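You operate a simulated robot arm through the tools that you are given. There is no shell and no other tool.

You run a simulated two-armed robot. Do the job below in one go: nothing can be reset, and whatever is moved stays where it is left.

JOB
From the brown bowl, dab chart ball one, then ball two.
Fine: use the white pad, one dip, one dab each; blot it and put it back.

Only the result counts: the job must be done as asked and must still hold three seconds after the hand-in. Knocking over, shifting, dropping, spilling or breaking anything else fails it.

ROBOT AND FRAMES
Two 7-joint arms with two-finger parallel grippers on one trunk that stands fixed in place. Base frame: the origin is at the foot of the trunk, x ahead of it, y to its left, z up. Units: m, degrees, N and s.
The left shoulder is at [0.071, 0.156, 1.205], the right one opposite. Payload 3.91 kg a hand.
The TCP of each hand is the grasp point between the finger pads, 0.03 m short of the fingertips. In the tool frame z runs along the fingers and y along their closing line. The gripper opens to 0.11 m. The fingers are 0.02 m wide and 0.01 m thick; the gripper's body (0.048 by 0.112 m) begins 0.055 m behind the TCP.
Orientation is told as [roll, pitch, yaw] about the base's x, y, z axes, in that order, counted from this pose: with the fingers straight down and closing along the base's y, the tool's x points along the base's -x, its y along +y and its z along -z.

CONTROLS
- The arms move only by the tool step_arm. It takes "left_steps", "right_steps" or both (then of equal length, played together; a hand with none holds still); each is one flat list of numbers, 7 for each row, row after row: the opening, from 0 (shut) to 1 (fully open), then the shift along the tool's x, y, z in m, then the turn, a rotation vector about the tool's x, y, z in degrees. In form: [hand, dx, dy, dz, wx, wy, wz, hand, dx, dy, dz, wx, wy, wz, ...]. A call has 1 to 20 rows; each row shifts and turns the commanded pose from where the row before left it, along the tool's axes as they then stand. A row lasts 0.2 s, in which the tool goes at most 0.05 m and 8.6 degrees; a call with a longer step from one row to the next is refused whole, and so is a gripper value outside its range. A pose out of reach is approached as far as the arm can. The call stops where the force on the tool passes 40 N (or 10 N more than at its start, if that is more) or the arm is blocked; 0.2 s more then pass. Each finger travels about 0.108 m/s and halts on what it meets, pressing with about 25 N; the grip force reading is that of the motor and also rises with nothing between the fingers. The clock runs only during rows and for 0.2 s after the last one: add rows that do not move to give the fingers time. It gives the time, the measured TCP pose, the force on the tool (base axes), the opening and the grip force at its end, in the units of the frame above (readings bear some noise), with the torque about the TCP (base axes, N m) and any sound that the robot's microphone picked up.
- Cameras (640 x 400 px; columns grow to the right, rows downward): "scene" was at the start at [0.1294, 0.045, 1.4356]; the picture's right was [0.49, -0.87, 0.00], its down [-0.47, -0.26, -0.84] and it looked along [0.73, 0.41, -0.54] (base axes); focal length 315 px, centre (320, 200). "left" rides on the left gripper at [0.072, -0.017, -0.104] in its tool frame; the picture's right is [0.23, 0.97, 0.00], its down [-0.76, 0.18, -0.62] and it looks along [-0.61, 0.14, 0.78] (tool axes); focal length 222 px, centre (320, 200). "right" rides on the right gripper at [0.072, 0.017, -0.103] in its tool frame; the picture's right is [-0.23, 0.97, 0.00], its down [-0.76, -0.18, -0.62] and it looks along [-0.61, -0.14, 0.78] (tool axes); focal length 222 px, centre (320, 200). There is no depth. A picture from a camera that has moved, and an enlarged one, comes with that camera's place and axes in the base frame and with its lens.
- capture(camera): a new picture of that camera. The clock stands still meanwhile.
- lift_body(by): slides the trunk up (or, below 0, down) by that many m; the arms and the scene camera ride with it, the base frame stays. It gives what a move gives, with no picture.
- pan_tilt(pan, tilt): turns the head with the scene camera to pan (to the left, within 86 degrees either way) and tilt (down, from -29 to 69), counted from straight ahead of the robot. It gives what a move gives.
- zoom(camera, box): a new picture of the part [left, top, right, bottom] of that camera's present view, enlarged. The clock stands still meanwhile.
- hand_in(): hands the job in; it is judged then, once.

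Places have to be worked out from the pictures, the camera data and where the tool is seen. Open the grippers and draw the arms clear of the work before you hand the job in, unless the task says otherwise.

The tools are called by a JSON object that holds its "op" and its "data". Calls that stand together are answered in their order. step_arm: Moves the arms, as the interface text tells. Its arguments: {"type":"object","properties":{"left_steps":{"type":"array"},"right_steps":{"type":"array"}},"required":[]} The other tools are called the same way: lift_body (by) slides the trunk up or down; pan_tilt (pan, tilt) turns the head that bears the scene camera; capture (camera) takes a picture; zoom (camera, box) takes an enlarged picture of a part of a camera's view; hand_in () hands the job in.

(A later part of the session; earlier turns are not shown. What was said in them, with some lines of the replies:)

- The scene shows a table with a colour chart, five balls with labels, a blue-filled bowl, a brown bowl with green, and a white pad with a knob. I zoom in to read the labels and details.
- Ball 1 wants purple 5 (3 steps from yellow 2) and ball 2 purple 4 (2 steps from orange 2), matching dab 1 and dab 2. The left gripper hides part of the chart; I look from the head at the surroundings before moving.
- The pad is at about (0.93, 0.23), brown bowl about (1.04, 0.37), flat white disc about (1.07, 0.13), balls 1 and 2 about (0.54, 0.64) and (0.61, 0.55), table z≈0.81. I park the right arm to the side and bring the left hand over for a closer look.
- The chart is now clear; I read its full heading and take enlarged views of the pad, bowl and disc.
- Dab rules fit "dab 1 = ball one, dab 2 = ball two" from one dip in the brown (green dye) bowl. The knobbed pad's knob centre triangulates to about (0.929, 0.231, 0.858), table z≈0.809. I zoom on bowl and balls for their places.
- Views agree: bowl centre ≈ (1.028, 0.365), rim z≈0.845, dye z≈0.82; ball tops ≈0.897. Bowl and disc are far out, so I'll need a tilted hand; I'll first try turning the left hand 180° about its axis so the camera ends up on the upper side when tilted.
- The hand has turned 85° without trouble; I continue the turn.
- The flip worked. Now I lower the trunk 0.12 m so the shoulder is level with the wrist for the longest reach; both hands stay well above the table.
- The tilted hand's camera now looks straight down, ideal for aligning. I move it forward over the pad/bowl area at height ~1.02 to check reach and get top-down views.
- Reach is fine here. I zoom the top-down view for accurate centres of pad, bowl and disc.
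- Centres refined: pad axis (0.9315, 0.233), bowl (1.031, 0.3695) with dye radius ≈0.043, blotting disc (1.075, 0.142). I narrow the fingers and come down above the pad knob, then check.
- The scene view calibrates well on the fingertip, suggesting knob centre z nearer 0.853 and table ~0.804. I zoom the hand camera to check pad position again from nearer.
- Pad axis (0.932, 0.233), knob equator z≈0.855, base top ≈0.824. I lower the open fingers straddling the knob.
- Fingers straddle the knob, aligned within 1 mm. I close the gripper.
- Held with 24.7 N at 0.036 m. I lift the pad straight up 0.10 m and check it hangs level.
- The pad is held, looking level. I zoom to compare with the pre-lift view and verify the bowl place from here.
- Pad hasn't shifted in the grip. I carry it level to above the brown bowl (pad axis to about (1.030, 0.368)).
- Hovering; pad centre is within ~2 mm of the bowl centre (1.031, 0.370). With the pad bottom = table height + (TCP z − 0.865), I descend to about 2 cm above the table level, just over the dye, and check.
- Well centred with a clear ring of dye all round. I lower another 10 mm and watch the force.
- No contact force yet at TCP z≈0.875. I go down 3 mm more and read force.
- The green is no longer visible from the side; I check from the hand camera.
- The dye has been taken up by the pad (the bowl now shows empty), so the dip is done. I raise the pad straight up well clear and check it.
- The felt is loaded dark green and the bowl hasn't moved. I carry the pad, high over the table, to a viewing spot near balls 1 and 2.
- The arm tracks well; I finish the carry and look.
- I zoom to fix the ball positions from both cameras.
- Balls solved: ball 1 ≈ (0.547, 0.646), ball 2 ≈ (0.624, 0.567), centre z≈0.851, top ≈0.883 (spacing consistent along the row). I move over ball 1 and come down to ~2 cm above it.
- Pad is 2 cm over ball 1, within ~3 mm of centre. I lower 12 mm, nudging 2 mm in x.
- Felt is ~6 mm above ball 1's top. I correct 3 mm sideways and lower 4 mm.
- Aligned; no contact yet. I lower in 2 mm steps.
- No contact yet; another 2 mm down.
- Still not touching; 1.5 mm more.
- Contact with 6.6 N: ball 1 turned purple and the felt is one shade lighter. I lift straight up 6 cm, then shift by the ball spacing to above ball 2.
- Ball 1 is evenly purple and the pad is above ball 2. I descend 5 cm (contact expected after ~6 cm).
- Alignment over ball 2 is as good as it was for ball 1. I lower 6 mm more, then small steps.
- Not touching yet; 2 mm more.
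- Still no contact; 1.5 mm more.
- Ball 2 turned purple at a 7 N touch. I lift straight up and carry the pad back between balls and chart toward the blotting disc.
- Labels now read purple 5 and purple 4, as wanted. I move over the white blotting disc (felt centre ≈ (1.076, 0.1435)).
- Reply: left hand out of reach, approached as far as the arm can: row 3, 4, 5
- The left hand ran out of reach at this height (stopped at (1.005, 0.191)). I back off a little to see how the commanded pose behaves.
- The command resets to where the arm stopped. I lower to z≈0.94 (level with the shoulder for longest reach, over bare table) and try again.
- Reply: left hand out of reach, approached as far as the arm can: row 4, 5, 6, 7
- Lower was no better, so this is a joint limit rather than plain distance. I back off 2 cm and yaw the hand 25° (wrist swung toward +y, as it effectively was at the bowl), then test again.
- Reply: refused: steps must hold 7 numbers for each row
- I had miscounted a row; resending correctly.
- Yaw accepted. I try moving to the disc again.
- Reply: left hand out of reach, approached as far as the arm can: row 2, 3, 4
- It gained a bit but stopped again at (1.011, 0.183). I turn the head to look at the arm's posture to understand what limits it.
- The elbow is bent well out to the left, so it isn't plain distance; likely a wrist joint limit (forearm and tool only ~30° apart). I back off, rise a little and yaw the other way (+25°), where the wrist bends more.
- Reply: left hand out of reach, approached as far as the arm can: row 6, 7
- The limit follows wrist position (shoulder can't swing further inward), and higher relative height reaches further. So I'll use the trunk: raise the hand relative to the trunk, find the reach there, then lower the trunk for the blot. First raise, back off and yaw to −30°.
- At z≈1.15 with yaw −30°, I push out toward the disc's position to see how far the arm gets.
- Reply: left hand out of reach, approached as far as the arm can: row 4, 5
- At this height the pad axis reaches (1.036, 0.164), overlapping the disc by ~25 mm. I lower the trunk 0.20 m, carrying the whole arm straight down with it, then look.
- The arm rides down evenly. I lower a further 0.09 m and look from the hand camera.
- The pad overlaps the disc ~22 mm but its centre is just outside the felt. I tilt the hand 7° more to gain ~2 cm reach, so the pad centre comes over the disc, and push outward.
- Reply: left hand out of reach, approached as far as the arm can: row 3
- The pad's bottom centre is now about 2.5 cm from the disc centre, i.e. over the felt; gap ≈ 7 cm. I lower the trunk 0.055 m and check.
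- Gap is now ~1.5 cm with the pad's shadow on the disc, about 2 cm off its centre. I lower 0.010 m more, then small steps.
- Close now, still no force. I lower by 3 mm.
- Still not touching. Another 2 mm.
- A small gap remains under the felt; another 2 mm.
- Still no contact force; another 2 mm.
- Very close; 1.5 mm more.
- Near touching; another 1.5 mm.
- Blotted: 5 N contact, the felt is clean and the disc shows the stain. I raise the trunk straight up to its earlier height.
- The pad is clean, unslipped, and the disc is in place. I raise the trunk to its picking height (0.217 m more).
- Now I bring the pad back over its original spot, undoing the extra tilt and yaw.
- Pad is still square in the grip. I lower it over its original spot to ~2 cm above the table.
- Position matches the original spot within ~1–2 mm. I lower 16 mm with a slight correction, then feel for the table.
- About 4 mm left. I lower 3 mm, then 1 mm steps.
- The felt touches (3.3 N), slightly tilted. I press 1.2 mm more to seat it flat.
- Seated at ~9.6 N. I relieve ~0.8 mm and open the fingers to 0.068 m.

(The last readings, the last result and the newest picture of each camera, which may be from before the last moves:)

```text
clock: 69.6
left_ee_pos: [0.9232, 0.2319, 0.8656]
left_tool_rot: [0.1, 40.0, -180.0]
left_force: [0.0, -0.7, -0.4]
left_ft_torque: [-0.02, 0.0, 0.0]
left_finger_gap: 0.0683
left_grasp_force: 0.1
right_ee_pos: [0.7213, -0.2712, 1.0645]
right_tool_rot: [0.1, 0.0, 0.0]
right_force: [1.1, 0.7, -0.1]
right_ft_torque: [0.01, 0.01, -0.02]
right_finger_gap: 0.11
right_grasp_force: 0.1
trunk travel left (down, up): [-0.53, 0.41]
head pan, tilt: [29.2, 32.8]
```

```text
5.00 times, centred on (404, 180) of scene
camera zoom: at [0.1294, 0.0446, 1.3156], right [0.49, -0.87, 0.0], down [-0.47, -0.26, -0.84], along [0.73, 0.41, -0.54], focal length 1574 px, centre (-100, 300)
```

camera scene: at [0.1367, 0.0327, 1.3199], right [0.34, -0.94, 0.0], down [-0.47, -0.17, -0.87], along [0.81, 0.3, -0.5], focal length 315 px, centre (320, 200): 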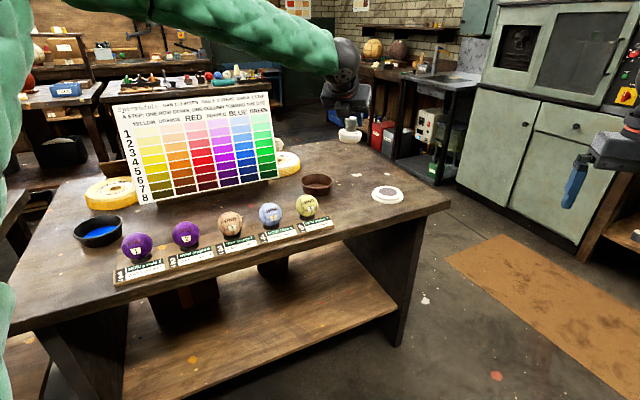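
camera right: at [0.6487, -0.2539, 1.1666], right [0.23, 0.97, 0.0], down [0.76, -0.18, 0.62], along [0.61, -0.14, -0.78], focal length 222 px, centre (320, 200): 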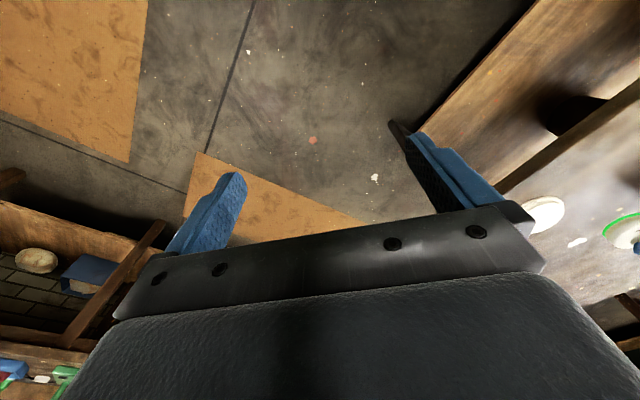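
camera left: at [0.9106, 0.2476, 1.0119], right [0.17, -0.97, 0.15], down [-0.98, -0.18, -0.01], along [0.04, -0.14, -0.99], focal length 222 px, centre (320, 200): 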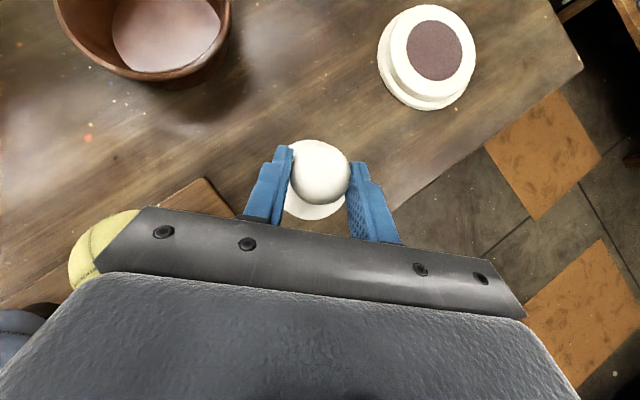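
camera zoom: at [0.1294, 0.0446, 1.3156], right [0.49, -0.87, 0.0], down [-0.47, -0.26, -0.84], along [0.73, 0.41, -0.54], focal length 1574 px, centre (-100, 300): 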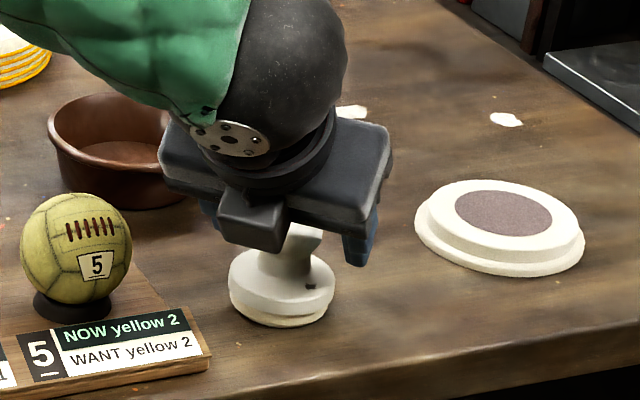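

The pad stands upright on its original spot, just as before. I raise the open hand straight up.

{"op": "step_arm", "data": {"left_steps": [0.62, 0.01286, 0, -0.01532, 0, 0, 0, 0.62, 0.02057, 0, -0.02451, 0, 0, 0, 0.62, 0.02057, 0, -0.02451, 0, 0, 0, 0.62, 0.02057, 0, -0.02451, 0, 0, 0, 0.62, 0.02057, 0, -0.02451, 0, 0, 0, 0.62, 0.02057, 0, -0.02451, 0, 0, 0]}}

{"op": "step_arm", "data": {"left_steps": [1, -0.02292, -0.0111, -0.03664, 0, 0, 0, 1, -0.02292, -0.0111, -0.03664, 0, 0, 0, 1, -0.02292, -0.0111, -0.03664, 0, 0, 0, 1, -0.02292, -0.0111, -0.03664, 0, 0, 0, 1, -0.02292, -0.0111, -0.03664, 0, 0, 0, 1, -0.02292, -0.0111, -0.03664, 0, 0, 0, 1, -0.02292, -0.0111, -0.03664, 0, 0, 0, 1, -0.02292, -0.0111, -0.03664, 0, 0, 0, 1, -0.02292, -0.0111, -0.03664, 0, 0, 0]}}

{"op": "capture", "data": {"camera": "scene"}}

{"op": "zoom", "data": {"camera": "scene", "box": [160, 130, 480, 260]}}

{"op": "zoom", "data": {"camera": "scene", "box": [340, 140, 468, 220]}}

```text
clock: 71.0
left_ee_pos: [0.9223, 0.2331, 1.0461]
left_tool_rot: [0.0, 40.1, -179.8]
left_force: [-0.8, 0.1, 0.0]
left_ft_torque: [0.03, -0.03, -0.02]
left_finger_gap: 0.0684
left_grasp_force: 0.1
right_ee_pos: [0.72, -0.27, 1.0643]
right_tool_rot: [-0.1, 0.0, 0.1]
right_force: [-0.7, -0.8, -0.3]
right_ft_torque: [0.0, -0.05, -0.02]
right_finger_gap: 0.1098
right_grasp_force: 0.1
trunk travel left (down, up): [-0.53, 0.41]
head pan, tilt: [29.2, 32.8]
```

```text
clock: 73.0
left_ee_pos: [0.5506, 0.3358, 1.1665]
left_tool_rot: [0.1, 40.2, -180.0]
left_force: [-0.4, 0.5, -0.3]
left_ft_torque: [-0.01, -0.02, -0.03]
left_finger_gap: 0.1101
left_grasp_force: 0.0
right_ee_pos: [0.7194, -0.271, 1.0652]
right_tool_rot: [-0.2, -0.2, -0.2]
right_force: [0.0, 0.3, 0.0]
right_ft_torque: [-0.01, -0.05, -0.02]
right_finger_gap: 0.1099
right_grasp_force: 0.0
trunk travel left (down, up): [-0.53, 0.41]
head pan, tilt: [29.2, 32.8]
```

```text
taken
camera scene: at [0.1276, 0.0457, 1.3158], right [0.49, -0.87, 0.0], down [-0.47, -0.26, -0.84], along [0.73, 0.41, -0.54], focal length 315 px, centre (320, 200)
```

scene: 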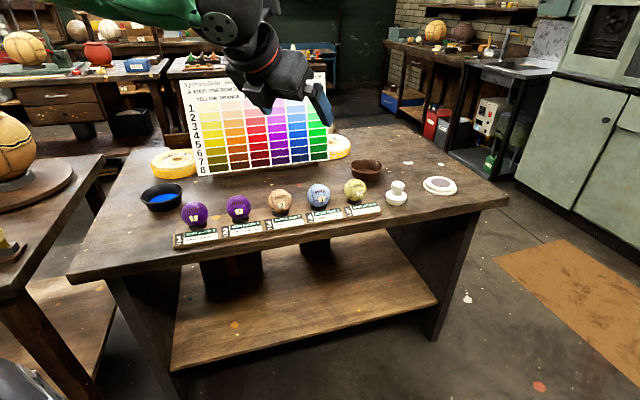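

```text
2.00 times, centred on (320, 195) of scene
camera zoom: at [0.1276, 0.0457, 1.3158], right [0.49, -0.87, 0.0], down [-0.47, -0.26, -0.84], along [0.73, 0.41, -0.54], focal length 629 px, centre (320, 210)
```

zoom: 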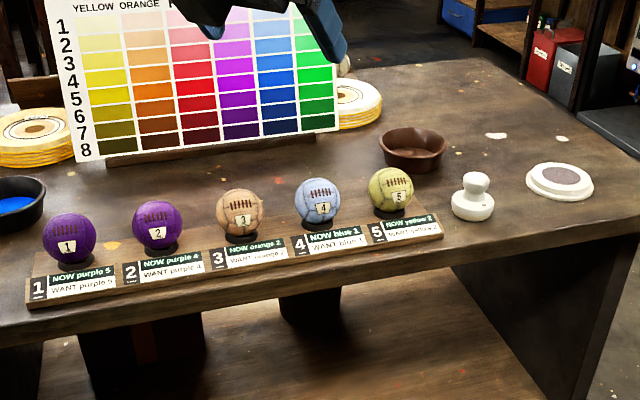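

```text
5.00 times, centred on (404, 180) of scene
camera zoom: at [0.1276, 0.0457, 1.3158], right [0.49, -0.87, 0.0], down [-0.47, -0.26, -0.84], along [0.73, 0.41, -0.54], focal length 1574 px, centre (-100, 300)
```

zoom: 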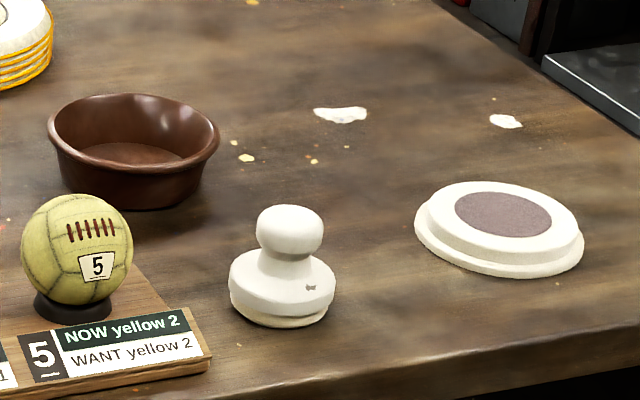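

The pad is back in its exact place with clean felt. Bowl, disc and balls are where they were, and labels 1 and 2 read purple 5 and purple 4. Both grippers are open and clear of the table, so I hand in.

{"op": "hand_in", "data": {}}

```text
The job is handed in.
```

I dabbed ball one and then ball two from the brown bowl with the white pad, using one dip and one dab each. The job is handed in; I don't have the verdict.

- **Ball one:** it went from yellow 2 to purple 5, and its label now matches what it wanted.
- **Ball two:** it went from orange 2 to purple 4, and its label also matches.
- **Blotting:** the pad was pressed once on the white disc. The pad's felt came away clean and the disc carries the stain, about 2 cm off its centre because the left arm could barely reach it.
- **Putting back:** the pad stands upright on its original spot, and the last pictures show the bowls, the other balls and the disc where they started.

The brown bowl is now empty, because the single dip took up all the dye. The grippers are open and both arms are clear of the table.
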